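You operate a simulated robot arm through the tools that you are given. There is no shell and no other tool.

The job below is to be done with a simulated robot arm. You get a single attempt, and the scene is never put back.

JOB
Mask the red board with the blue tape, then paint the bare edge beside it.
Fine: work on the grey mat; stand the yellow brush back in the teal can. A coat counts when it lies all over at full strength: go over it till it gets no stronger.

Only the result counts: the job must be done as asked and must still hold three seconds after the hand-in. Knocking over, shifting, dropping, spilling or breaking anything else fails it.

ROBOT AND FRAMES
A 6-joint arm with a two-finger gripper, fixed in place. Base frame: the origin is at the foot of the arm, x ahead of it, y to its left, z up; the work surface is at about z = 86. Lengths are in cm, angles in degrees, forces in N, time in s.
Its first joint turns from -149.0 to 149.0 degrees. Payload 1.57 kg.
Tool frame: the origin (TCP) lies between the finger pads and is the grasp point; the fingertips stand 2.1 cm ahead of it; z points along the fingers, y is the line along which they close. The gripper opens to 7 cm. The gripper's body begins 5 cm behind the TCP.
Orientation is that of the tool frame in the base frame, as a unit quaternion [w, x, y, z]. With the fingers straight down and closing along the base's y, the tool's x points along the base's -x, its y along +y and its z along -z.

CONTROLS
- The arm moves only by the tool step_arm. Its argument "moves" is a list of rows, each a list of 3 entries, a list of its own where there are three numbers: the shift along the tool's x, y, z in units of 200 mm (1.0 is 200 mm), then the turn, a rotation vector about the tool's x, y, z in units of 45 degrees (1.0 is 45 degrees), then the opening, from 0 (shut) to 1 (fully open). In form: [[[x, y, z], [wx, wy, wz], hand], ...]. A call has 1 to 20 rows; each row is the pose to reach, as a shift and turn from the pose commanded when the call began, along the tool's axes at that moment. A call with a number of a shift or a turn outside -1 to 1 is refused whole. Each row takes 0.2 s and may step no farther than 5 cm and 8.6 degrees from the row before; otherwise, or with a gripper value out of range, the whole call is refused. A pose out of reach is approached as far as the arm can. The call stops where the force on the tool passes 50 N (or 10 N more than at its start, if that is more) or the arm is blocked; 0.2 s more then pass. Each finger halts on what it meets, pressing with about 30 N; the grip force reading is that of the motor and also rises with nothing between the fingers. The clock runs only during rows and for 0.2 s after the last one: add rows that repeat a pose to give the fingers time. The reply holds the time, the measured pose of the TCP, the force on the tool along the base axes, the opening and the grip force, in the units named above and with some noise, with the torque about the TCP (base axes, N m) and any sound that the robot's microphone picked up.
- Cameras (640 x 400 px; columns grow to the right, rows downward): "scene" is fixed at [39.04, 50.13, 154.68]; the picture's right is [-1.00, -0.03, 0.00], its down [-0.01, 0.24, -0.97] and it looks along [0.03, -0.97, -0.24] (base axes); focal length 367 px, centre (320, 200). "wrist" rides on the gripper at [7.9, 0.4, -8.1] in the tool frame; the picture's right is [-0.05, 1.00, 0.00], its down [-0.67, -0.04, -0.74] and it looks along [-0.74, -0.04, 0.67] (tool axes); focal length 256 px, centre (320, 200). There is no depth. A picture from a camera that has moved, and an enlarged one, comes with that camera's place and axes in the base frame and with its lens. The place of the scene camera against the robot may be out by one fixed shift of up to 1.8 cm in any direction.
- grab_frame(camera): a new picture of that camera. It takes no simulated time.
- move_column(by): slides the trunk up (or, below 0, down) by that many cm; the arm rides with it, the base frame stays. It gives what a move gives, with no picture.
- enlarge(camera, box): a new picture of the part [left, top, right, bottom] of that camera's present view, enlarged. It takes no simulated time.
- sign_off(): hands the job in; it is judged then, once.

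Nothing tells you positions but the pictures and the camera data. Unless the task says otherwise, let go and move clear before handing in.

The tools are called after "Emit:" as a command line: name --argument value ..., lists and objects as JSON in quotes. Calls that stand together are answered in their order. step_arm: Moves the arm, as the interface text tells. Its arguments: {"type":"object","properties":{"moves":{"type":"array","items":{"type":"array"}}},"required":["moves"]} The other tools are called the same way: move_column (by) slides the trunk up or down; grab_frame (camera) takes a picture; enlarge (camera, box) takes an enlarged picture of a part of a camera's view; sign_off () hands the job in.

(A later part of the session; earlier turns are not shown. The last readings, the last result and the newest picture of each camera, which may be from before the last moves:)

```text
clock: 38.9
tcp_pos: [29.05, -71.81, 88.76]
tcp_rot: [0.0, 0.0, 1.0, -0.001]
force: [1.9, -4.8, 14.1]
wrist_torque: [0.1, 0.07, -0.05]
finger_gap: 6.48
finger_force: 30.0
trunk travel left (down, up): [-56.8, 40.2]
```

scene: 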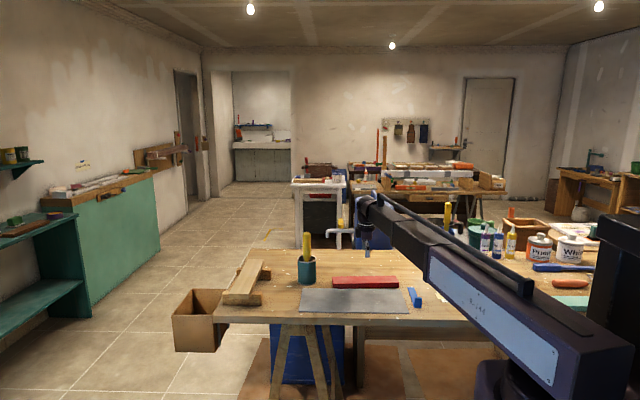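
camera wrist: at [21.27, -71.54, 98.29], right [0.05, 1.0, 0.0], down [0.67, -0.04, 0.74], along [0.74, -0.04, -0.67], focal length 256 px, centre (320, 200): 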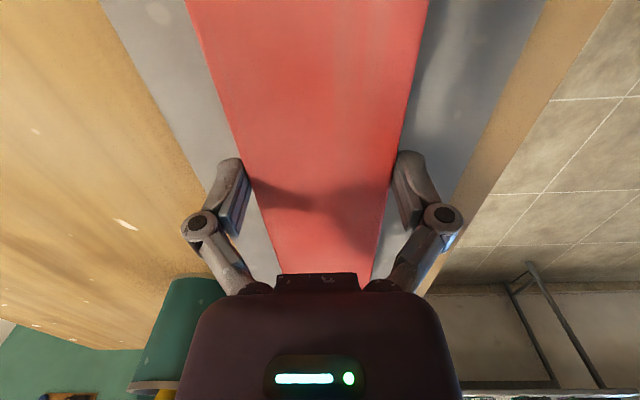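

The board touched down at TCP z≈88.7, with 14 N upward. I'll release it and rise.

Emit:
step_arm --moves '[[[0, 0, 0], [0, 0, 0], 0.9], [[0, 0, 0], [0, 0, 0], 0.97], [[0, 0, 0], [0, 0, 0], 1], [[0, 0, 0], [0, 0, 0], 1]]'

Emit:
move_column --by 9

Emit:
grab_frame --camera "wrist"

Emit:
enlarge --camera "scene" --box '[280, 220, 440, 320]'

```text
clock: 39.9
tcp_pos: [29.0, -72.01, 88.6]
tcp_rot: [0.001, 0.0, 1.0, 0.0]
force: [0.0, -0.1, 0.1]
wrist_torque: [0.01, -0.01, 0.0]
finger_gap: 7.0
finger_force: 0.1
trunk travel left (down, up): [-56.8, 40.2]
```

```text
clock: 41.2
tcp_pos: [29.01, -71.93, 97.75]
tcp_rot: [-0.001, 0.0, 1.0, 0.0]
force: [0.3, 0.1, -0.6]
wrist_torque: [0.03, -0.02, 0.02]
finger_gap: 6.99
finger_force: 0.1
trunk travel left (down, up): [-65.8, 31.2]
```

```text
taken
camera wrist: at [21.26, -71.55, 105.65], right [0.05, 1.0, 0.0], down [0.67, -0.04, 0.74], along [0.74, -0.04, -0.67], focal length 256 px, centre (320, 200)
```

wrist: 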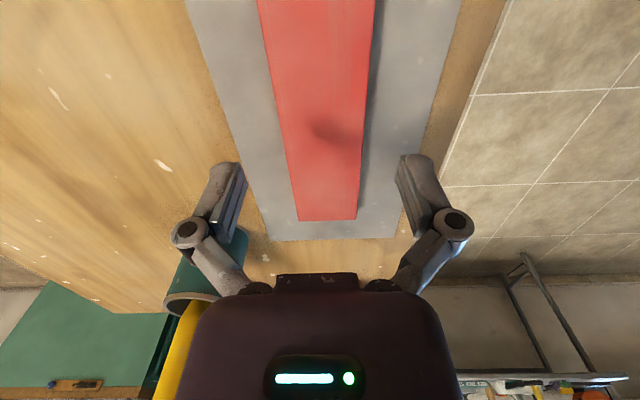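

```text
4.00 times, centred on (360, 270) of scene
camera zoom: at [39.04, 50.13, 154.68], right [-1.0, -0.03, 0.0], down [-0.01, 0.24, -0.97], along [0.03, -0.97, -0.24], focal length 1466 px, centre (160, -80)
```

zoom: 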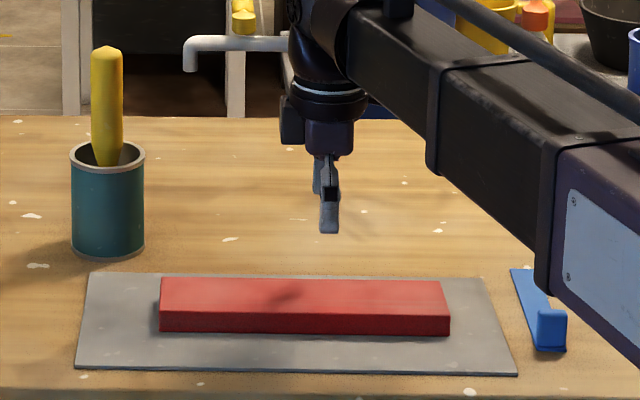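

The board lies square on the mat, spanning about x 18.2–43.8 and y -75.1 to -68.7, with its top near z≈88.35. Next is the tape, so I'm moving over its tab for a close look.

Emit:
step_arm --moves '[[[0.2, 0.02, 0], [0, 0, 0], 1], [[0.4, 0.04, 0], [0, 0, 0], 1], [[0.6, 0.08, 0], [0, 0, 0], 1], [[0.8, 0.1, 0], [0, 0, 0], 1], [[0.98, 0.12, 0], [0, 0, 0], 1], [[0.98, 0.12, 0], [0, 0, 0], 1]]'

Emit:
grab_frame --camera "wrist"

Emit:
enlarge --camera "wrist" --box '[200, 40, 440, 190]'

Emit:
enlarge --camera "scene" --box '[380, 250, 460, 325]'

```text
clock: 42.6
tcp_pos: [9.36, -69.45, 97.7]
tcp_rot: [0.001, -0.001, 1.0, 0.0]
force: [0.3, -0.5, -0.5]
wrist_torque: [0.03, 0.01, 0.01]
finger_gap: 7.02
finger_force: 0.2
trunk travel left (down, up): [-65.8, 31.2]
```

```text
taken
camera wrist: at [1.59, -69.17, 105.65], right [0.05, 1.0, 0.0], down [0.67, -0.03, 0.74], along [0.74, -0.04, -0.67], focal length 256 px, centre (320, 200)
```

wrist: 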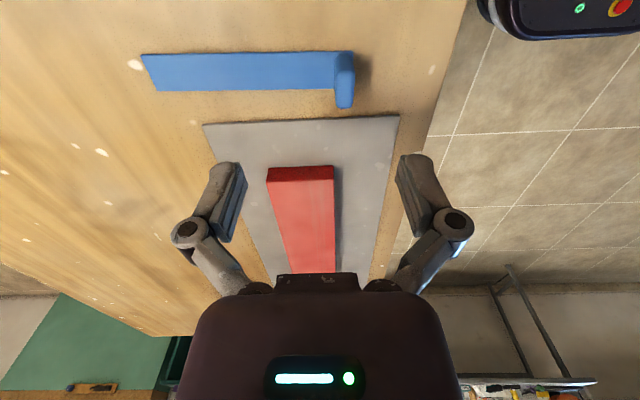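

```text
2.67 times, centred on (320, 115) of wrist
camera zoom: at [1.59, -69.17, 105.65], right [0.05, 1.0, 0.0], down [0.67, -0.03, 0.74], along [0.74, -0.04, -0.67], focal length 683 px, centre (320, 427)
```

zoom: 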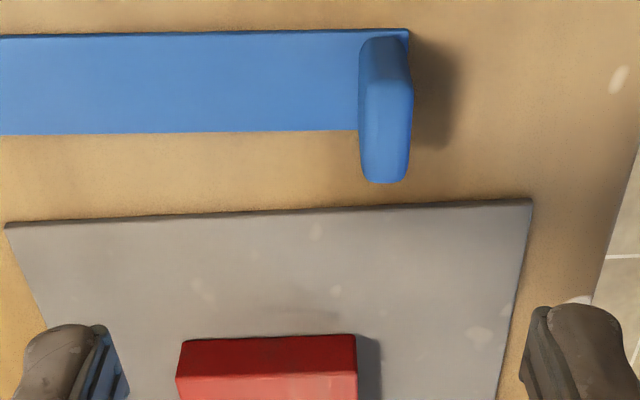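

```text
5.33 times, centred on (420, 288) of scene
camera zoom: at [39.04, 50.13, 154.68], right [-1.0, -0.03, 0.0], down [-0.01, 0.24, -0.97], along [0.03, -0.97, -0.24], focal length 1955 px, centre (-213, -267)
```

zoom: 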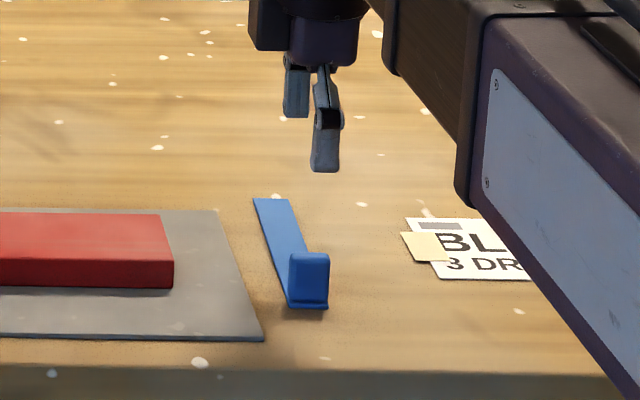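

The tab is about 2.6 wide, 1.15 thick and 3 cm tall, centred near (9.35, -68.0), with the strip running toward -y. I'll align the fingers across its thickness and descend.

Emit:
step_arm --moves '[[[0, 0.04, 0], [0, 0, 0.02], 1], [[0, 0.074, 0], [0, 0, 0.039], 1], [[0, 0.074, 0], [0, 0, 0.039], 1]]'

Emit:
move_column --by -5

Emit:
grab_frame --camera "wrist"

Emit:
enlarge --camera "wrist" --box '[200, 60, 440, 210]'

Emit:
grab_frame --camera "scene"

```text
clock: 43.4
tcp_pos: [9.44, -68.03, 97.69]
tcp_rot: [0.001, 0.015, 1.0, 0.0]
force: [0.3, 0.1, -0.1]
wrist_torque: [0.01, -0.02, 0.01]
finger_gap: 7.02
finger_force: 0.1
trunk travel left (down, up): [-65.8, 31.2]
```

```text
clock: 44.3
tcp_pos: [9.48, -67.94, 92.61]
tcp_rot: [0.0, 0.015, 1.0, 0.0]
force: [1.1, 0.1, 0.1]
wrist_torque: [0.03, 0.01, 0.0]
finger_gap: 7.01
finger_force: 0.0
trunk travel left (down, up): [-60.8, 36.2]
```

```text
taken
camera wrist: at [1.7, -67.41, 100.65], right [0.08, 1.0, 0.0], down [0.66, -0.06, 0.74], along [0.74, -0.06, -0.67], focal length 256 px, centre (320, 200)
```

wrist: 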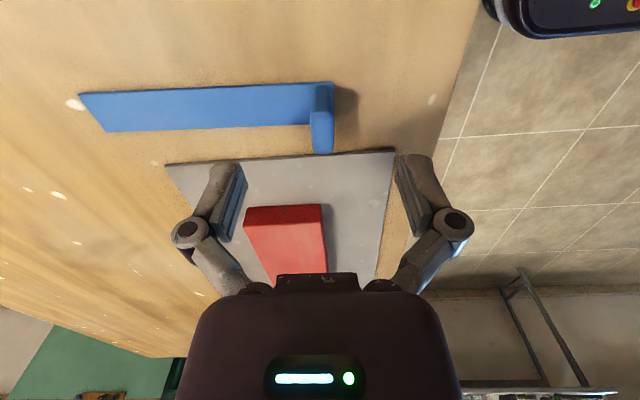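

```text
2.67 times, centred on (320, 135) of wrist
camera zoom: at [1.7, -67.41, 100.65], right [0.08, 1.0, 0.0], down [0.66, -0.06, 0.74], along [0.74, -0.06, -0.67], focal length 683 px, centre (320, 373)
```

zoom: 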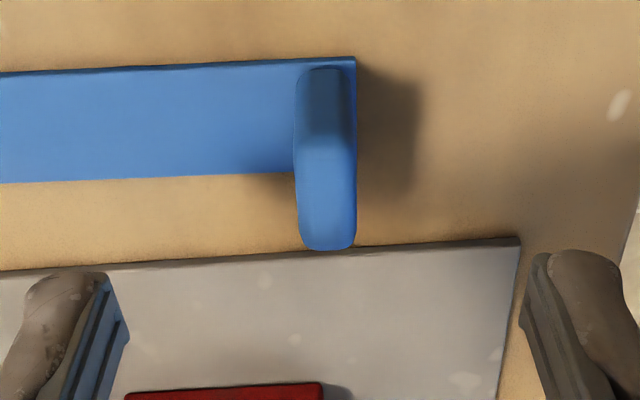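

```text
taken
```

scene: 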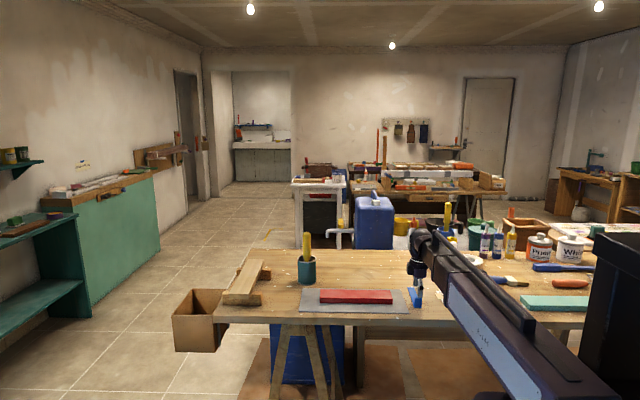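

Emit:
step_arm --moves '[[[0.012, 0, 0], [0, 0, 0], 1], [[0.012, 0, 0], [0, 0, 0], 1]]'

Emit:
move_column --by -3.4

Emit:
move_column --by -0.5

Emit:
enlarge --camera "wrist" --box '[200, 60, 440, 210]'

```text
clock: 44.9
tcp_pos: [9.23, -67.9, 92.66]
tcp_rot: [0.0, 0.014, 1.0, 0.0]
force: [1.1, 0.6, 0.1]
wrist_torque: [0.0, -0.01, 0.01]
finger_gap: 6.99
finger_force: 0.1
trunk travel left (down, up): [-60.8, 36.2]
```

```text
clock: 45.7
tcp_pos: [9.17, -68.07, 89.26]
tcp_rot: [0.0, 0.015, 1.0, 0.0]
force: [-0.4, -0.2, -0.3]
wrist_torque: [0.03, -0.01, -0.03]
finger_gap: 7.0
finger_force: 0.0
trunk travel left (down, up): [-57.4, 39.6]
```

```text
clock: 46.2
tcp_pos: [9.2, -68.04, 88.79]
tcp_rot: [-0.001, 0.015, 1.0, 0.0]
force: [0.1, -0.5, 0.7]
wrist_torque: [-0.01, 0.01, 0.0]
finger_gap: 7.02
finger_force: 0.1
trunk travel left (down, up): [-56.9, 40.1]
```

```text
2.67 times, centred on (320, 135) of wrist
camera zoom: at [1.46, -67.43, 96.75], right [0.08, 1.0, 0.0], down [0.66, -0.06, 0.74], along [0.74, -0.06, -0.67], focal length 683 px, centre (320, 373)
```

zoom: 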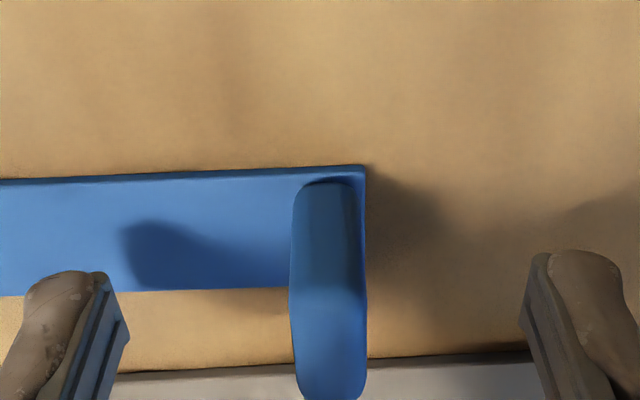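

Emit:
step_arm --moves '[[[0, 0, 0], [0, 0, 0], 0.8], [[0, 0, 0], [0, 0, 0], 0.6], [[0, 0, 0], [0, 0, 0], 0.4], [[0, 0, 0], [0, 0, 0], 0.25], [[0, 0, 0], [0, 0, 0], 0.15], [[0, 0, 0], [0, 0, 0], 0.05], [[0, 0, 0], [0, 0, 0], 0.05], [[0, 0, 0], [0, 0, 0], 0.05]]'

Emit:
enlarge --camera "wrist" --box '[200, 60, 440, 210]'

```text
clock: 48.0
tcp_pos: [9.21, -67.98, 88.72]
tcp_rot: [-0.001, 0.015, 1.0, 0.001]
force: [0.2, 0.2, -1.0]
wrist_torque: [0.01, -0.01, -0.02]
finger_gap: 1.04
finger_force: 30.2
trunk travel left (down, up): [-56.9, 40.1]
```

```text
2.67 times, centred on (320, 135) of wrist
camera zoom: at [1.46, -67.43, 96.75], right [0.08, 1.0, 0.0], down [0.66, -0.06, 0.74], along [0.74, -0.06, -0.67], focal length 683 px, centre (320, 373)
```

zoom: 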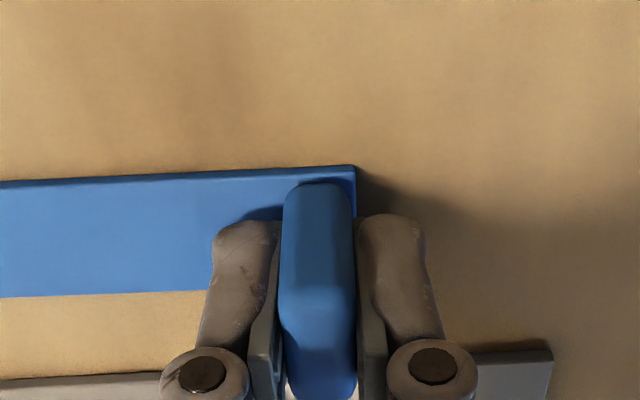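

The tab is gripped at 1.04 cm with 30 N. I'll lift slowly.

Emit:
move_column --by 0.5

Emit:
move_column --by 1.5

Emit:
grab_frame --camera "wrist"

Emit:
enlarge --camera "scene" --box '[370, 230, 470, 320]'

```text
clock: 48.6
tcp_pos: [9.31, -68.06, 89.3]
tcp_rot: [-0.001, 0.015, 1.0, 0.0]
force: [-0.2, 0.3, -0.9]
wrist_torque: [-0.02, 0.01, 0.04]
finger_gap: 1.06
finger_force: 30.5
trunk travel left (down, up): [-57.4, 39.6]
```

```text
clock: 49.2
tcp_pos: [9.3, -68.1, 90.75]
tcp_rot: [0.0, 0.015, 1.0, 0.0]
force: [0.1, 0.2, 0.2]
wrist_torque: [-0.03, 0.0, -0.01]
finger_gap: 1.06
finger_force: 29.8
trunk travel left (down, up): [-58.9, 38.1]
```

```text
taken
camera wrist: at [1.46, -67.43, 98.75], right [0.08, 1.0, 0.0], down [0.66, -0.06, 0.74], along [0.74, -0.06, -0.67], focal length 256 px, centre (320, 200)
```

wrist: 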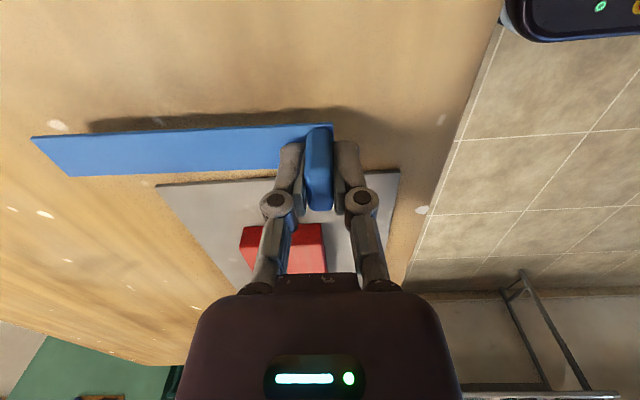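

```text
4.44 times, centred on (420, 275) of scene
camera zoom: at [39.04, 50.13, 154.68], right [-1.0, -0.03, 0.0], down [-0.01, 0.24, -0.97], along [0.03, -0.97, -0.24], focal length 1629 px, centre (-124, -133)
```

zoom: 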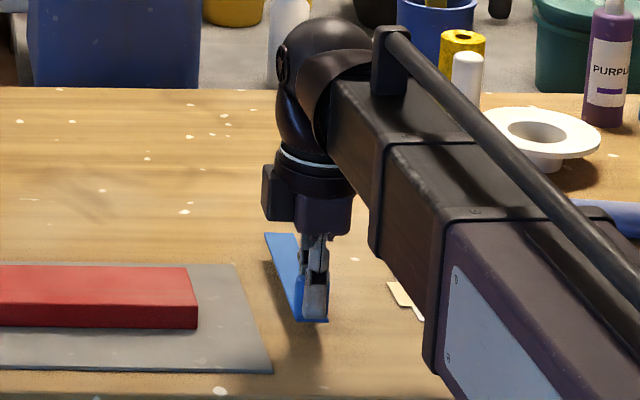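

The tape lifts as a stiff strip. I'll raise it well clear and turn it 90° so it lies along the board, with the tab at the -x end.

Emit:
move_column --by 6

Emit:
step_arm --moves '[[[0, 0, 0], [0, 0, -0.125], 0.05], [[0, 0, 0], [0, 0, -0.25], 0.05], [[0, 0, 0], [0, 0, -0.375], 0.05], [[0, 0, 0], [0, 0, -0.5], 0.05], [[0, 0, 0], [0, 0, -0.625], 0.05], [[0, 0, 0], [0, 0, -0.75], 0.05], [[0, 0, 0], [0, 0, -0.875], 0.05], [[0, 0, 0], [0, 0, -1.0], 0.05]]'

Emit:
step_arm --moves '[[[0, 0, 0], [0, 0, -0.125], 0.05], [[0, 0, 0], [0, 0, -0.25], 0.05], [[0, 0, 0], [0, 0, -0.375], 0.05], [[0, 0, 0], [0, 0, -0.5], 0.05], [[0, 0, 0], [0, 0, -0.625], 0.05], [[0, 0, 0], [0, 0, -0.75], 0.05], [[0, 0, 0], [0, 0, -0.875], 0.05], [[0, 0, 0], [0, 0, -1.0], 0.05]]'

Emit:
grab_frame --camera "wrist"

Emit:
grab_frame --camera "scene"

```text
clock: 50.2
tcp_pos: [9.22, -68.06, 96.8]
tcp_rot: [-0.001, 0.015, 1.0, 0.0]
force: [-0.6, -0.4, -0.1]
wrist_torque: [0.02, 0.03, 0.01]
finger_gap: 1.05
finger_force: 29.8
trunk travel left (down, up): [-64.9, 32.1]
```

```text
clock: 52.0
tcp_pos: [9.2, -68.05, 96.75]
tcp_rot: [0.0, -0.37, 0.929, 0.0]
force: [0.6, -0.9, -0.1]
wrist_torque: [0.0, 0.04, -0.03]
finger_gap: 1.05
finger_force: 30.3
trunk travel left (down, up): [-64.9, 32.1]
```

```text
clock: 53.8
tcp_pos: [10.78, -67.94, 96.78]
tcp_rot: [-0.002, -0.691, 0.723, 0.002]
force: [-0.1, 0.8, -0.5]
wrist_torque: [-0.01, 0.02, -0.01]
finger_gap: 1.08
finger_force: 30.5
out of reach, approached as far as the arm can: row 8
trunk travel left (down, up): [-64.9, 32.1]
```

```text
taken
camera wrist: at [10.22, -75.88, 104.75], right [-1.0, 0.1, 0.0], down [0.07, 0.66, 0.74], along [0.07, 0.74, -0.67], focal length 256 px, centre (320, 200)
```

wrist: 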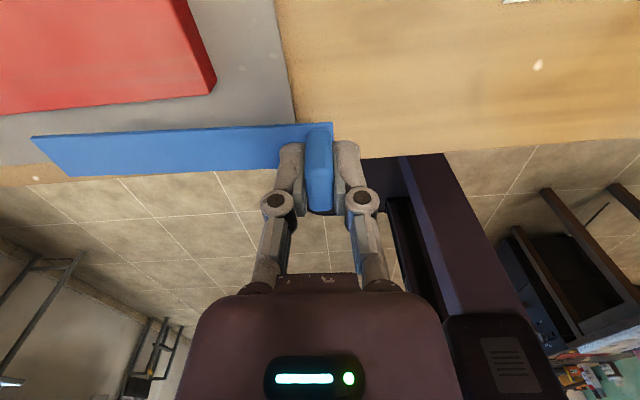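

```text
taken
```

scene: 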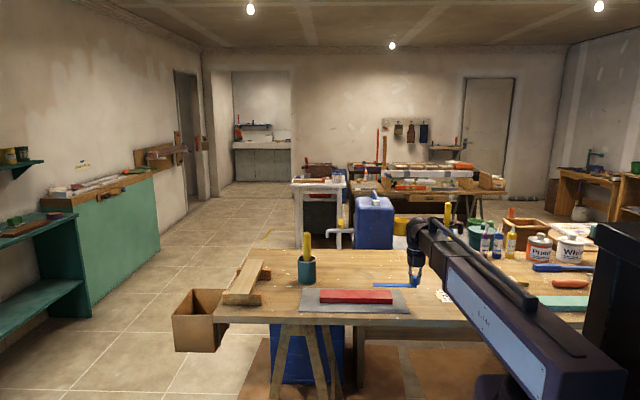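

Emit:
step_arm --moves '[[[0.04, -0.12, 0], [0, 0, -0.01], 0.05], [[0.09, -0.26, 0], [0, 0, -0.02], 0.05], [[0.13, -0.4, 0], [0, 0, -0.03], 0.05], [[0.181, -0.546, 0], [0, 0, -0.04], 0.05], [[0.181, -0.546, 0], [0, 0, -0.04], 0.05]]'

Emit:
grab_frame --camera "wrist"

Emit:
enlarge --camera "scene" --box '[290, 260, 430, 330]'

```text
clock: 55.0
tcp_pos: [21.55, -71.83, 96.84]
tcp_rot: [0.0, 0.708, -0.707, -0.001]
force: [-0.1, 0.8, -0.5]
wrist_torque: [-0.02, 0.02, -0.01]
finger_gap: 1.07
finger_force: 30.1
trunk travel left (down, up): [-64.9, 32.1]
```

```text
taken
camera wrist: at [21.33, -79.81, 104.75], right [-1.0, 0.05, 0.0], down [0.03, 0.67, 0.74], along [0.04, 0.74, -0.67], focal length 256 px, centre (320, 200)
```

wrist: 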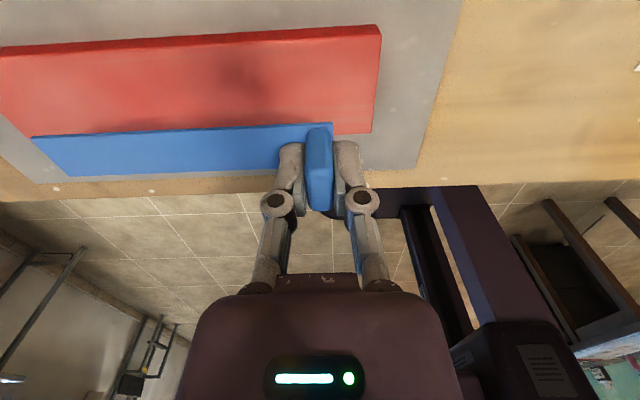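

```text
4.57 times, centred on (360, 295) of scene
camera zoom: at [39.04, 50.13, 154.68], right [-1.0, -0.03, 0.0], down [-0.01, 0.24, -0.97], along [0.03, -0.97, -0.24], focal length 1676 px, centre (137, -234)
```

zoom: 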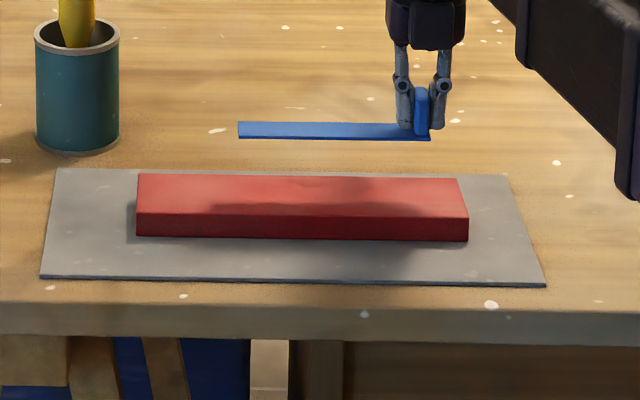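

Emit:
enlarge --camera "wrist" --box '[0, 0, 400, 250]'

Emit:
enlarge --camera "wrist" --box '[120, 20, 400, 195]'

```text
1.60 times, centred on (200, 125) of wrist
camera zoom: at [21.33, -79.81, 104.75], right [-1.0, 0.05, 0.0], down [0.03, 0.67, 0.74], along [0.04, 0.74, -0.67], focal length 410 px, centre (512, 320)
```

zoom: 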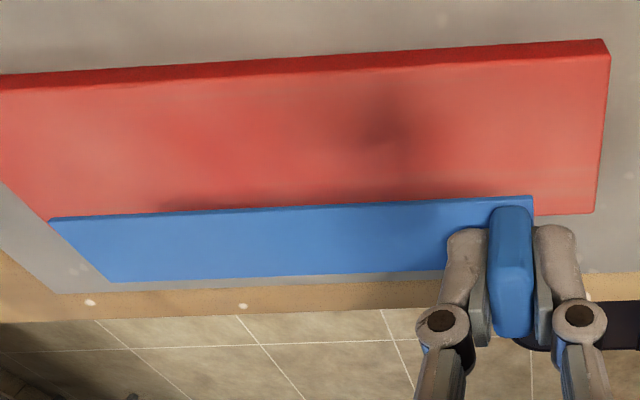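

```text
2.29 times, centred on (260, 108) of wrist
camera zoom: at [21.33, -79.81, 104.75], right [-1.0, 0.05, 0.0], down [0.03, 0.67, 0.74], along [0.04, 0.74, -0.67], focal length 585 px, centre (457, 411)
```

zoom: 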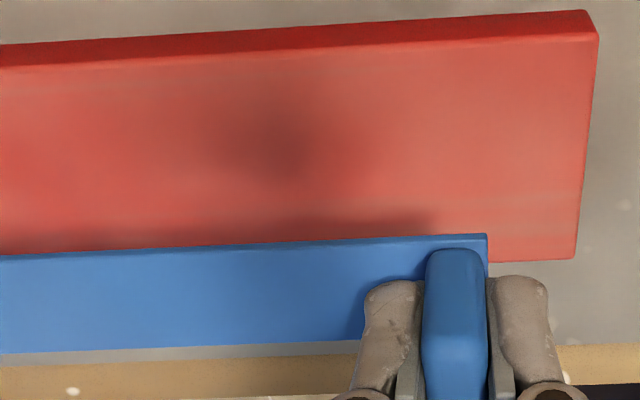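

I see no marks on the board, so I'll lay the tape lengthwise, centred along the board. That leaves a bare strip about 2.7 cm wide along the front (+y) edge. I'll move over and come down to about 1 cm above the board to check.

Emit:
step_arm --moves '[[[0.023, -0.064, 0], [0, 0, 0], 0.05], [[0.046, -0.1275, 0], [0, 0, 0], 0.05], [[0.046, -0.1275, 0], [0, 0, 0], 0.05]]'

Emit:
move_column --by -4.6

Emit:
grab_frame --camera "wrist"

Emit:
enlarge --camera "wrist" --box '[0, 0, 400, 250]'

Emit:
enlarge --camera "scene" --box '[290, 260, 430, 330]'

```text
clock: 55.8
tcp_pos: [24.18, -72.94, 96.84]
tcp_rot: [0.0, 0.708, -0.707, -0.001]
force: [-0.1, -0.2, -0.8]
wrist_torque: [-0.01, -0.01, -0.02]
finger_gap: 1.07
finger_force: 29.7
trunk travel left (down, up): [-64.9, 32.1]
```

```text
clock: 56.7
tcp_pos: [24.12, -72.79, 92.25]
tcp_rot: [0.0, 0.708, -0.707, 0.0]
force: [-0.5, 0.1, -0.2]
wrist_torque: [0.01, 0.01, 0.03]
finger_gap: 1.08
finger_force: 30.2
trunk travel left (down, up): [-60.3, 36.7]
```

```text
taken
camera wrist: at [23.92, -80.81, 100.16], right [-1.0, 0.05, 0.0], down [0.03, 0.67, 0.74], along [0.04, 0.74, -0.67], focal length 256 px, centre (320, 200)
```

wrist: 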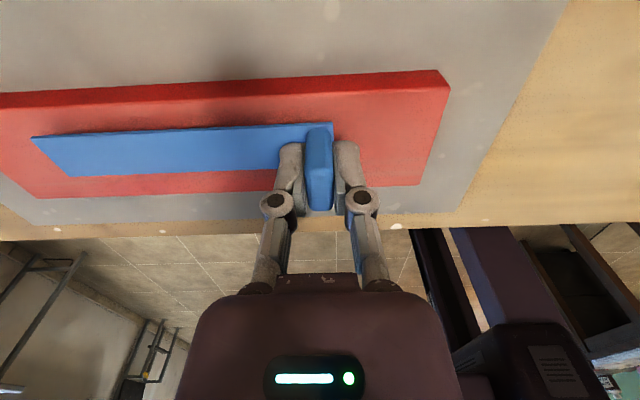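

```text
1.60 times, centred on (200, 125) of wrist
camera zoom: at [23.92, -80.81, 100.16], right [-1.0, 0.05, 0.0], down [0.03, 0.67, 0.74], along [0.04, 0.74, -0.67], focal length 410 px, centre (512, 320)
```

zoom: 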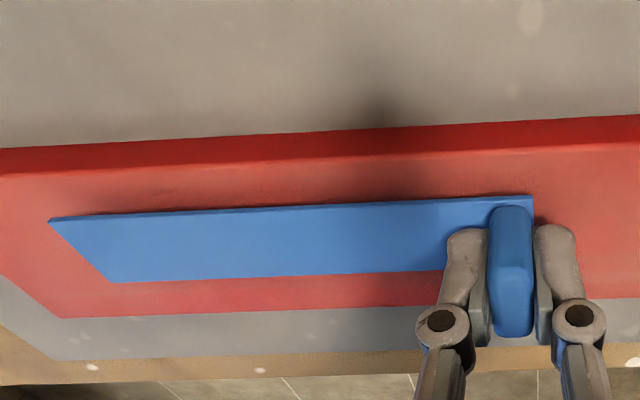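

```text
4.57 times, centred on (360, 295) of scene
camera zoom: at [39.04, 50.13, 154.68], right [-1.0, -0.03, 0.0], down [-0.01, 0.24, -0.97], along [0.03, -0.97, -0.24], focal length 1676 px, centre (137, -234)
```

zoom: 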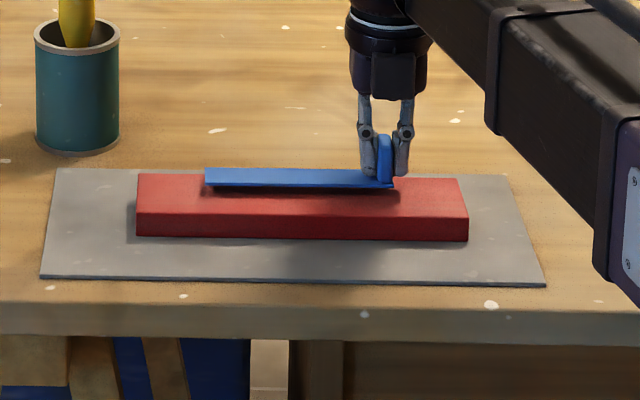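

The tape is parallel to the board and centred on it. It leaves about 2.85 cm bare at the front and 0.8 cm at the back, which is what I want, so I'll lower it in small steps until it touches.

Emit:
move_column --by -0.85

Emit:
move_column --by -0.2

Emit:
move_column --by -0.15

```text
clock: 57.2
tcp_pos: [24.26, -72.82, 91.38]
tcp_rot: [0.0, 0.708, -0.706, 0.0]
force: [0.0, 0.6, 4.0]
wrist_torque: [0.03, 0.05, 0.03]
finger_gap: 1.12
finger_force: 30.3
trunk travel left (down, up): [-59.5, 37.5]
```

```text
clock: 57.8
tcp_pos: [24.17, -72.71, 91.27]
tcp_rot: [0.0, 0.707, -0.707, 0.002]
force: [2.6, -5.4, 29.7]
wrist_torque: [-0.07, -0.05, 0.0]
finger_gap: 1.09
finger_force: 30.0
trunk travel left (down, up): [-59.3, 37.7]
```

```text
clock: 58.3
tcp_pos: [24.17, -72.71, 91.15]
tcp_rot: [0.001, 0.708, -0.706, 0.001]
force: [1.1, -3.0, 26.5]
wrist_torque: [-0.07, -0.04, -0.03]
finger_gap: 1.07
finger_force: 30.0
trunk travel left (down, up): [-59.1, 37.9]
```

Emit:
enlarge --camera "wrist" --box '[0, 0, 400, 250]'

Emit:
enlarge --camera "scene" --box '[310, 270, 410, 320]'

```text
1.60 times, centred on (200, 125) of wrist
camera zoom: at [23.87, -80.66, 99.1], right [-1.0, 0.05, 0.0], down [0.03, 0.67, 0.74], along [0.04, 0.74, -0.67], focal length 410 px, centre (512, 320)
```

zoom: 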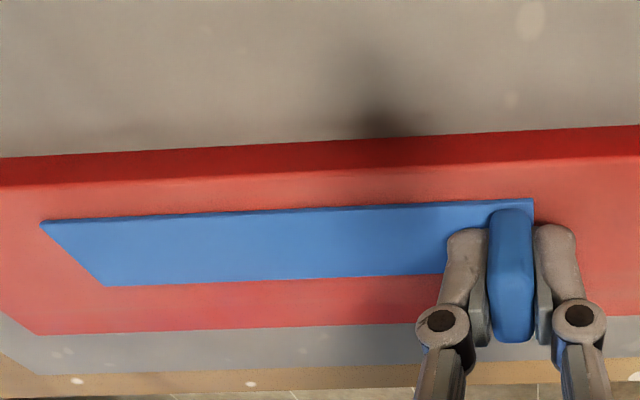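

```text
6.40 times, centred on (360, 295) of scene
camera zoom: at [39.04, 50.13, 154.68], right [-1.0, -0.03, 0.0], down [-0.01, 0.24, -0.97], along [0.03, -0.97, -0.24], focal length 2346 px, centre (64, -408)
```

zoom: 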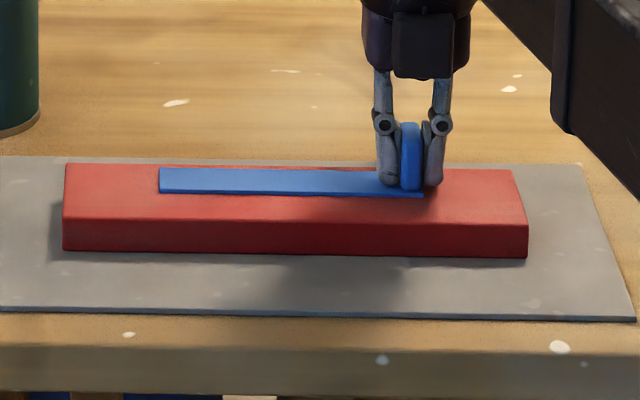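

The tape lies flat on the board. I'll release the tab and rise.

Emit:
step_arm --moves '[[[0, 0, 0], [0, 0, 0], 0.2], [[0, 0, 0], [0, 0, 0], 0.3], [[0, 0, 0], [0, 0, 0], 0.4], [[0, 0, 0], [0, 0, 0], 0.4]]'

Emit:
move_column --by 2

Emit:
grab_frame --camera "wrist"

Emit:
move_column --by 6

Emit:
grab_frame --camera "wrist"

Emit:
enlarge --camera "scene" --box '[310, 270, 410, 320]'

```text
clock: 59.3
tcp_pos: [24.13, -72.8, 91.02]
tcp_rot: [0.0, 0.708, -0.706, 0.001]
force: [-0.8, 0.5, -0.8]
wrist_torque: [-0.01, 0.03, -0.06]
finger_gap: 2.8
finger_force: 0.0
trunk travel left (down, up): [-59.1, 37.9]
```

```text
clock: 60.0
tcp_pos: [24.18, -72.85, 93.11]
tcp_rot: [0.0, 0.707, -0.707, 0.0]
force: [-0.1, -0.4, 0.3]
wrist_torque: [-0.01, -0.02, 0.02]
finger_gap: 2.8
finger_force: 0.0
trunk travel left (down, up): [-61.1, 35.9]
```

```text
taken
camera wrist: at [23.92, -80.82, 100.95], right [-1.0, 0.05, 0.0], down [0.03, 0.67, 0.74], along [0.04, 0.74, -0.67], focal length 256 px, centre (320, 200)
```

wrist: 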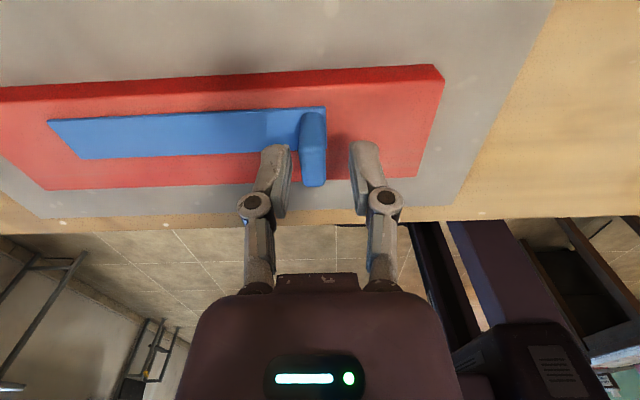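

```text
clock: 61.0
tcp_pos: [24.18, -72.83, 98.91]
tcp_rot: [0.0, -0.707, 0.707, 0.0]
force: [0.1, 0.4, -0.2]
wrist_torque: [0.0, 0.01, 0.01]
finger_gap: 2.81
finger_force: 0.0
trunk travel left (down, up): [-67.1, 29.9]
```

```text
taken
camera wrist: at [23.92, -80.82, 106.95], right [-1.0, 0.05, 0.0], down [0.03, 0.67, 0.74], along [0.04, 0.74, -0.67], focal length 256 px, centre (320, 200)
```

wrist: 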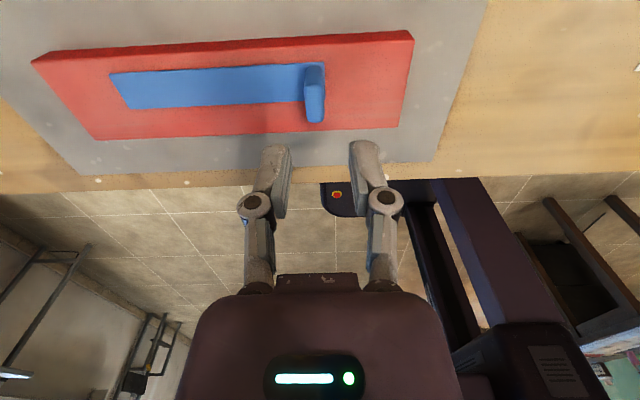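

```text
6.40 times, centred on (360, 295) of scene
camera zoom: at [39.04, 50.13, 154.68], right [-1.0, -0.03, 0.0], down [-0.01, 0.24, -0.97], along [0.03, -0.97, -0.24], focal length 2346 px, centre (64, -408)
```

zoom: 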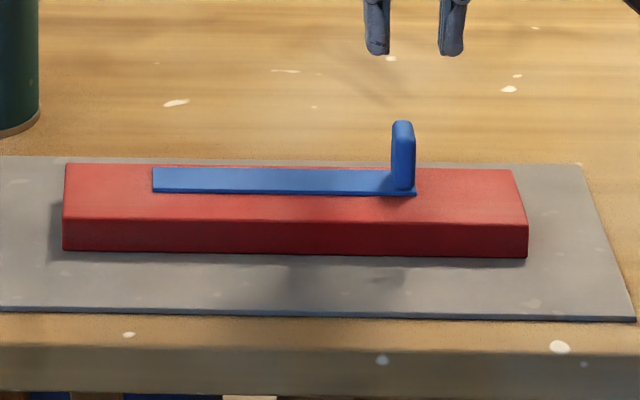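

The tape is flat and on its own, having slid about 0.4 cm along +x at release. I'll close the fingers and press it gently at the middle and far end so it seats well.

Emit:
step_arm --moves '[[[0.006, -0.1, 0], [0, 0, 0], 0.2], [[0.0135, -0.25, 0], [0, 0, 0], 0.0], [[0.0135, -0.366, 0], [0, 0, 0], 0.0], [[0.0135, -0.366, 0], [0, 0, 0], 0.0]]'

Emit:
move_column --by -7.5

Emit:
grab_frame --camera "wrist"

Emit:
enlarge --camera "scene" --box '[310, 260, 410, 320]'

```text
clock: 62.0
tcp_pos: [31.44, -73.12, 99.0]
tcp_rot: [0.0, 0.708, -0.706, 0.0]
force: [0.3, -0.3, -0.3]
wrist_torque: [-0.05, 0.01, 0.0]
finger_gap: 0.0
finger_force: 28.1
trunk travel left (down, up): [-67.1, 29.9]
```

```text
clock: 63.1
tcp_pos: [31.36, -73.14, 91.44]
tcp_rot: [0.0, 0.708, -0.707, 0.0]
force: [0.0, -0.1, 1.3]
wrist_torque: [0.02, 0.05, -0.01]
finger_gap: 0.0
finger_force: 28.7
trunk travel left (down, up): [-59.6, 37.4]
```

```text
taken
camera wrist: at [31.12, -81.07, 99.46], right [-1.0, 0.05, 0.0], down [0.03, 0.67, 0.74], along [0.04, 0.74, -0.67], focal length 256 px, centre (320, 200)
```

wrist: 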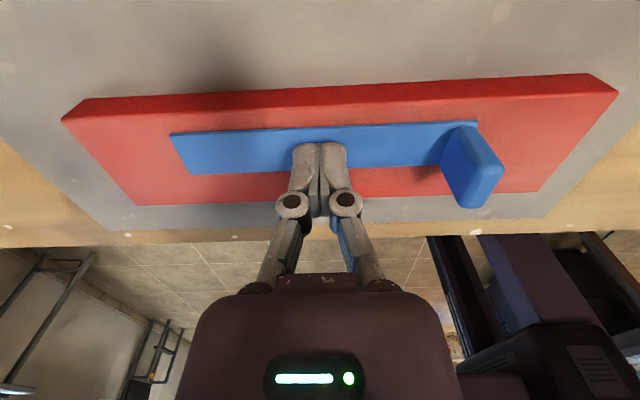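

```text
6.40 times, centred on (360, 290) of scene
camera zoom: at [39.04, 50.13, 154.68], right [-1.0, -0.03, 0.0], down [-0.01, 0.24, -0.97], along [0.03, -0.97, -0.24], focal length 2346 px, centre (64, -376)
```

zoom: 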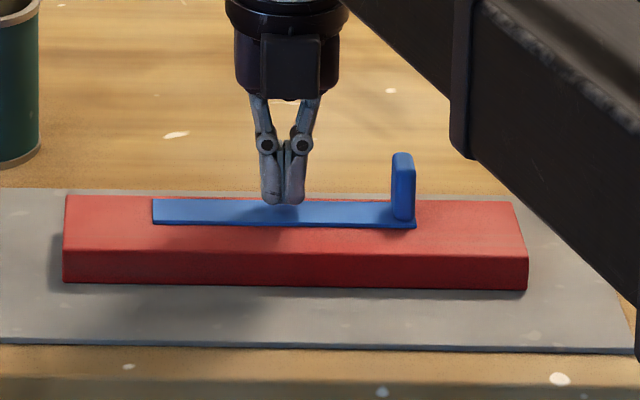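

Emit:
move_column --by -0.4

Emit:
move_column --by -0.15

Emit:
move_column --by -0.1

```text
clock: 63.6
tcp_pos: [31.37, -73.1, 91.21]
tcp_rot: [0.0, 0.707, -0.707, 0.0]
force: [0.0, -0.3, -0.2]
wrist_torque: [-0.02, -0.02, -0.01]
finger_gap: 0.0
finger_force: 28.5
trunk travel left (down, up): [-59.2, 37.8]
```

```text
clock: 64.1
tcp_pos: [31.44, -73.11, 90.92]
tcp_rot: [0.0, 0.708, -0.706, -0.001]
force: [-0.8, -0.1, 0.6]
wrist_torque: [-0.01, -0.02, 0.01]
finger_gap: 0.01
finger_force: 28.8
trunk travel left (down, up): [-59.1, 37.9]
```

```text
clock: 64.6
tcp_pos: [31.39, -73.12, 90.8]
tcp_rot: [0.001, 0.707, -0.707, 0.0]
force: [0.5, -1.4, 2.7]
wrist_torque: [-0.02, -0.01, 0.0]
finger_gap: 0.58
finger_force: 28.9
trunk travel left (down, up): [-59.0, 38.0]
```

Emit:
grab_frame --camera "wrist"

Emit:
enlarge --camera "scene" --box '[310, 260, 410, 320]'

```text
taken
camera wrist: at [31.11, -81.07, 98.82], right [-1.0, 0.05, 0.0], down [0.03, 0.67, 0.74], along [0.04, 0.74, -0.67], focal length 256 px, centre (320, 200)
```

wrist: 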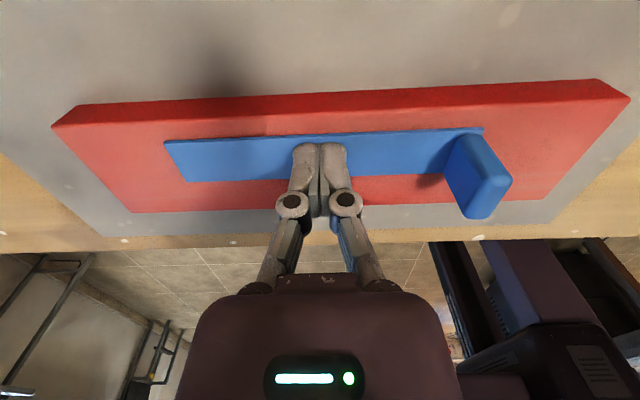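

```text
6.40 times, centred on (360, 290) of scene
camera zoom: at [39.04, 50.13, 154.68], right [-1.0, -0.03, 0.0], down [-0.01, 0.24, -0.97], along [0.03, -0.97, -0.24], focal length 2346 px, centre (64, -376)
```

zoom: 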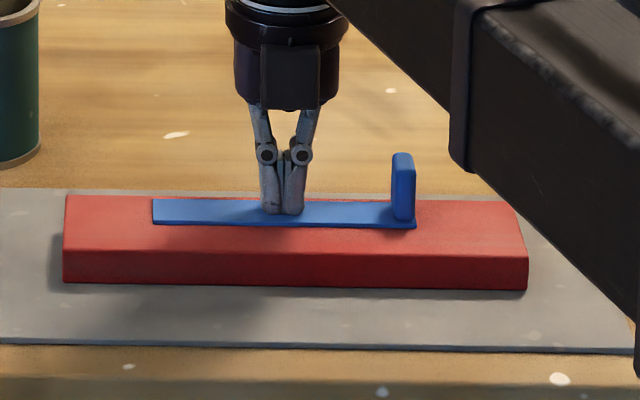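

Emit:
move_column --by -0.1

Emit:
enlarge --camera "scene" --box '[310, 260, 410, 320]'

```text
clock: 65.1
tcp_pos: [31.39, -73.07, 90.68]
tcp_rot: [0.001, 0.708, -0.706, 0.001]
force: [0.9, -2.3, 11.9]
wrist_torque: [-0.03, -0.03, -0.01]
finger_gap: 0.6
finger_force: 28.8
trunk travel left (down, up): [-58.9, 38.1]
```

```text
6.40 times, centred on (360, 290) of scene
camera zoom: at [39.04, 50.13, 154.68], right [-1.0, -0.03, 0.0], down [-0.01, 0.24, -0.97], along [0.03, -0.97, -0.24], focal length 2346 px, centre (64, -376)
```

zoom: 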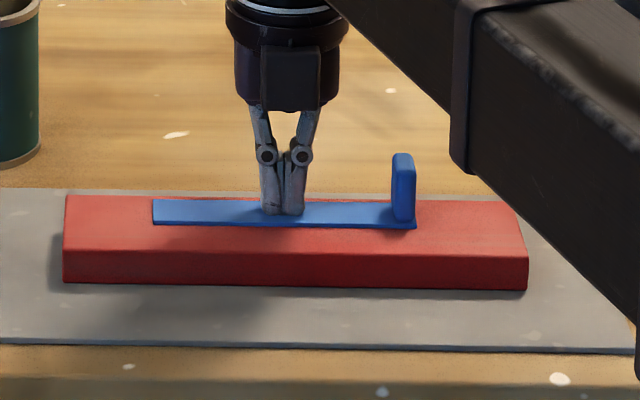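

Emit:
move_column --by 1.2

Emit:
step_arm --moves '[[[0, -0.15, 0], [0, 0, 0], 0.0], [[0, -0.3, 0], [0, 0, 0], 0.0], [[0, -0.3, 0], [0, 0, 0], 0.0]]'

Emit:
move_column --by -1.1

Emit:
move_column --by -0.1

Emit:
enlarge --camera "scene" --box '[310, 260, 410, 320]'

```text
clock: 65.7
tcp_pos: [31.34, -73.05, 91.89]
tcp_rot: [0.0, 0.708, -0.707, 0.0]
force: [-0.7, 0.0, 0.0]
wrist_torque: [0.0, -0.02, 0.02]
finger_gap: 0.0
finger_force: 28.5
trunk travel left (down, up): [-60.1, 36.9]
```

```text
clock: 66.5
tcp_pos: [37.42, -73.14, 91.95]
tcp_rot: [-0.001, 0.707, -0.707, 0.0]
force: [-0.5, -0.5, 0.0]
wrist_torque: [0.01, 0.01, 0.0]
finger_gap: 0.0
finger_force: 28.2
trunk travel left (down, up): [-60.1, 36.9]
```

```text
clock: 67.1
tcp_pos: [37.39, -73.13, 90.96]
tcp_rot: [0.0, 0.707, -0.707, -0.001]
force: [0.3, 0.3, 1.4]
wrist_torque: [-0.01, 0.01, 0.01]
finger_gap: 0.59
finger_force: 28.8
trunk travel left (down, up): [-59.0, 38.0]
```

```text
clock: 67.6
tcp_pos: [37.36, -73.19, 90.83]
tcp_rot: [0.0, 0.708, -0.707, 0.0]
force: [0.7, -1.2, 10.0]
wrist_torque: [0.01, -0.02, 0.0]
finger_gap: 0.62
finger_force: 28.5
trunk travel left (down, up): [-58.9, 38.1]
```

```text
6.40 times, centred on (360, 290) of scene
camera zoom: at [39.04, 50.13, 154.68], right [-1.0, -0.03, 0.0], down [-0.01, 0.24, -0.97], along [0.03, -0.97, -0.24], focal length 2346 px, centre (64, -376)
```

zoom: 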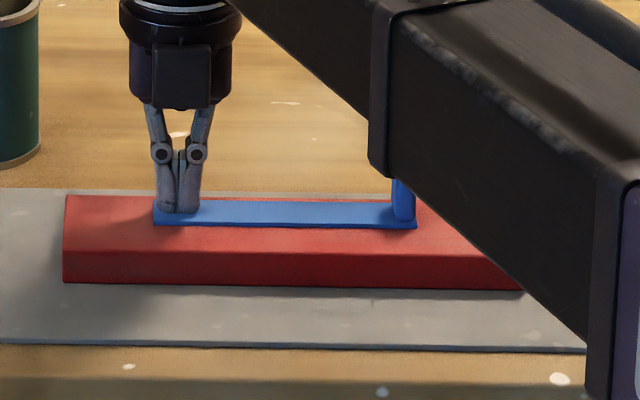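

The tape is seated with about 10 N. Now for the brush: I'll rise well above it, set the gripper back to closing along y and get a closer look at the can.

Emit:
move_column --by 32

Emit:
step_arm --moves '[[[0, 0, 0], [0, 0, 0.17], 0.2], [[0, 0, 0], [0, 0, 0.34], 0.5], [[0, 0, 0], [0, 0, 0.51], 0.8], [[0, 0, 0], [0, 0, 0.68], 1], [[0, 0, 0], [0, 0, 0.85], 1], [[0, 0, 0], [0, 0, 1.0], 1]]'

Emit:
step_arm --moves '[[[0, 0, 0], [0, 0, 0.17], 1], [[0, 0, 0], [0, 0, 0.34], 1], [[0, 0, 0], [0, 0, 0.51], 1], [[0, 0, 0], [0, 0, 0.68], 1], [[0, 0, 0], [0, 0, 0.85], 1], [[0, 0, 0], [0, 0, 1.0], 1]]'

Emit:
grab_frame --camera "wrist"

Emit:
grab_frame --camera "scene"

```text
clock: 70.8
tcp_pos: [37.36, -73.13, 122.84]
tcp_rot: [0.001, 0.708, -0.706, 0.0]
force: [0.0, 0.1, 0.3]
wrist_torque: [-0.02, 0.01, -0.03]
finger_gap: 0.0
finger_force: 28.7
trunk travel left (down, up): [-90.9, 6.1]
```

```text
clock: 72.2
tcp_pos: [37.47, -73.17, 122.8]
tcp_rot: [0.001, -0.382, 0.924, 0.0]
force: [-0.2, -0.4, -0.3]
wrist_torque: [0.0, -0.01, -0.03]
finger_gap: 6.98
finger_force: 0.1
trunk travel left (down, up): [-90.9, 6.1]
```

```text
clock: 73.6
tcp_pos: [37.42, -73.18, 122.78]
tcp_rot: [0.0, 0.0, 1.0, 0.0]
force: [-0.1, -0.8, 0.1]
wrist_torque: [0.0, 0.01, -0.02]
finger_gap: 7.0
finger_force: 0.0
trunk travel left (down, up): [-90.9, 6.1]
```

```text
taken
camera wrist: at [29.55, -72.79, 130.7], right [0.05, 1.0, 0.0], down [0.67, -0.04, 0.74], along [0.74, -0.04, -0.67], focal length 256 px, centre (320, 200)
```

wrist: 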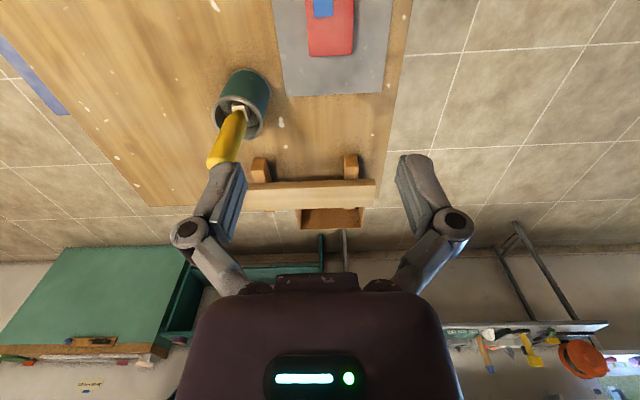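

```text
taken
```

scene: 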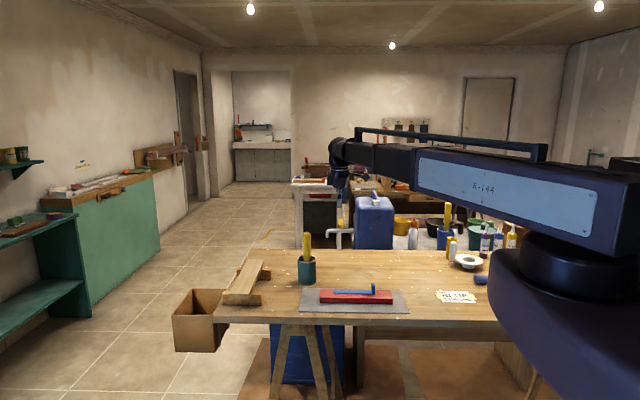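

Emit:
step_arm --moves '[[[-0.04, -0.2, 0], [0, 0, 0], 1], [[-0.08, -0.4, 0], [0, 0, 0], 1], [[-0.13, -0.62, 0], [0, 0, 0], 1], [[-0.13, -0.62, 0], [0, 0, 0], 1]]'

Emit:
grab_frame --camera "wrist"

Emit:
enlarge --camera "wrist" --box '[240, 40, 400, 140]'

```text
clock: 74.6
tcp_pos: [39.98, -85.45, 122.83]
tcp_rot: [0.001, -0.002, 1.0, -0.001]
force: [0.2, 0.1, 0.4]
wrist_torque: [-0.04, 0.02, -0.02]
finger_gap: 7.01
finger_force: 0.0
trunk travel left (down, up): [-90.9, 6.1]
```

```text
taken
camera wrist: at [32.22, -85.1, 130.79], right [0.05, 1.0, 0.0], down [0.67, -0.03, 0.75], along [0.74, -0.04, -0.67], focal length 256 px, centre (320, 200)
```

wrist: 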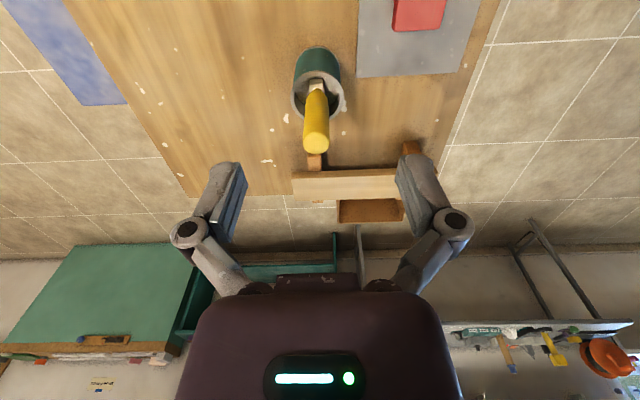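

```text
4.00 times, centred on (320, 90) of wrist
camera zoom: at [32.22, -85.1, 130.79], right [0.05, 1.0, 0.0], down [0.67, -0.03, 0.75], along [0.74, -0.04, -0.67], focal length 1024 px, centre (320, 640)
```

zoom: 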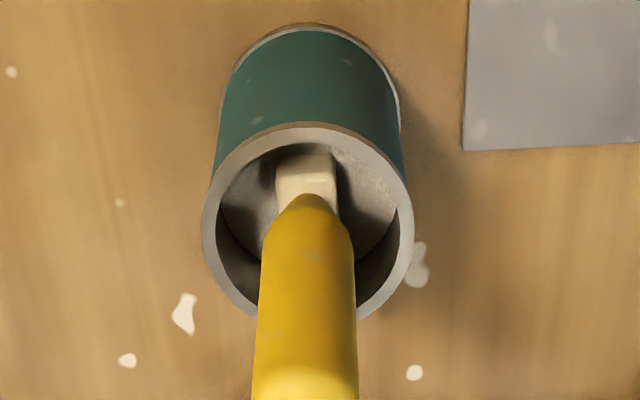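

The brush stands upright in the can at about (49.4, -86.5), which is 99.6 cm out and just past the straight-down reach. I'll approach and tilt the fingers outward about 15° around the closing axis to gain reach.

Emit:
step_arm --moves '[[[-0.1, -0.03, 0], [0, 0, 0], 1], [[-0.226, -0.0525, 0], [0, 0, 0], 1], [[-0.226, -0.0525, 0], [0, 0, 0], 1]]'

Emit:
step_arm --moves '[[[0, 0, 0], [0, -0.11, 0], 1], [[0, 0, 0], [0, -0.22, 0], 1], [[0, 0, 0], [0, -0.333, 0], 1], [[0, 0, 0], [0, -0.333, 0], 1]]'

Emit:
grab_frame --camera "wrist"

Emit:
grab_frame --camera "scene"

```text
clock: 75.4
tcp_pos: [44.56, -86.77, 122.82]
tcp_rot: [0.001, 0.0, 1.0, 0.0]
force: [-0.1, 0.2, 0.5]
wrist_torque: [0.02, 0.01, -0.02]
finger_gap: 7.0
finger_force: 0.1
trunk travel left (down, up): [-90.9, 6.1]
```

```text
clock: 76.4
tcp_pos: [44.52, -86.64, 123.22]
tcp_rot: [0.13, -0.001, 0.991, 0.0]
force: [-0.3, 0.4, -0.3]
wrist_torque: [-0.01, -0.02, 0.0]
finger_gap: 7.04
finger_force: 0.0
out of reach, approached as far as the arm can: row 3, 4
trunk travel left (down, up): [-90.9, 6.1]
```

```text
taken
camera wrist: at [34.91, -86.29, 128.99], right [0.05, 1.0, 0.01], down [0.45, -0.03, 0.89], along [0.89, -0.04, -0.45], focal length 256 px, centre (320, 200)
```

wrist: 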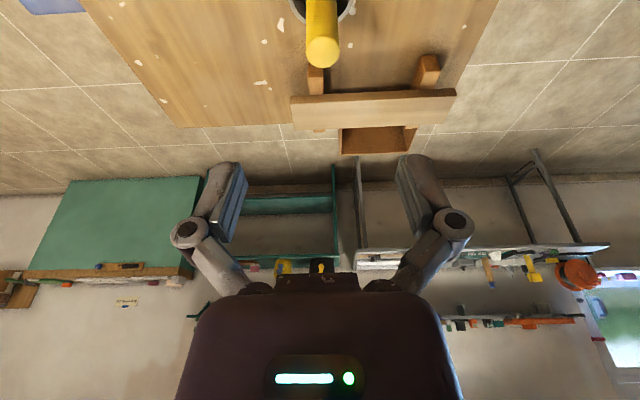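

```text
taken
```

scene: 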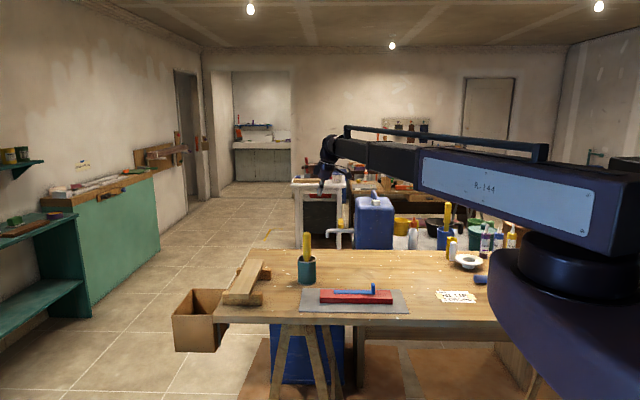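

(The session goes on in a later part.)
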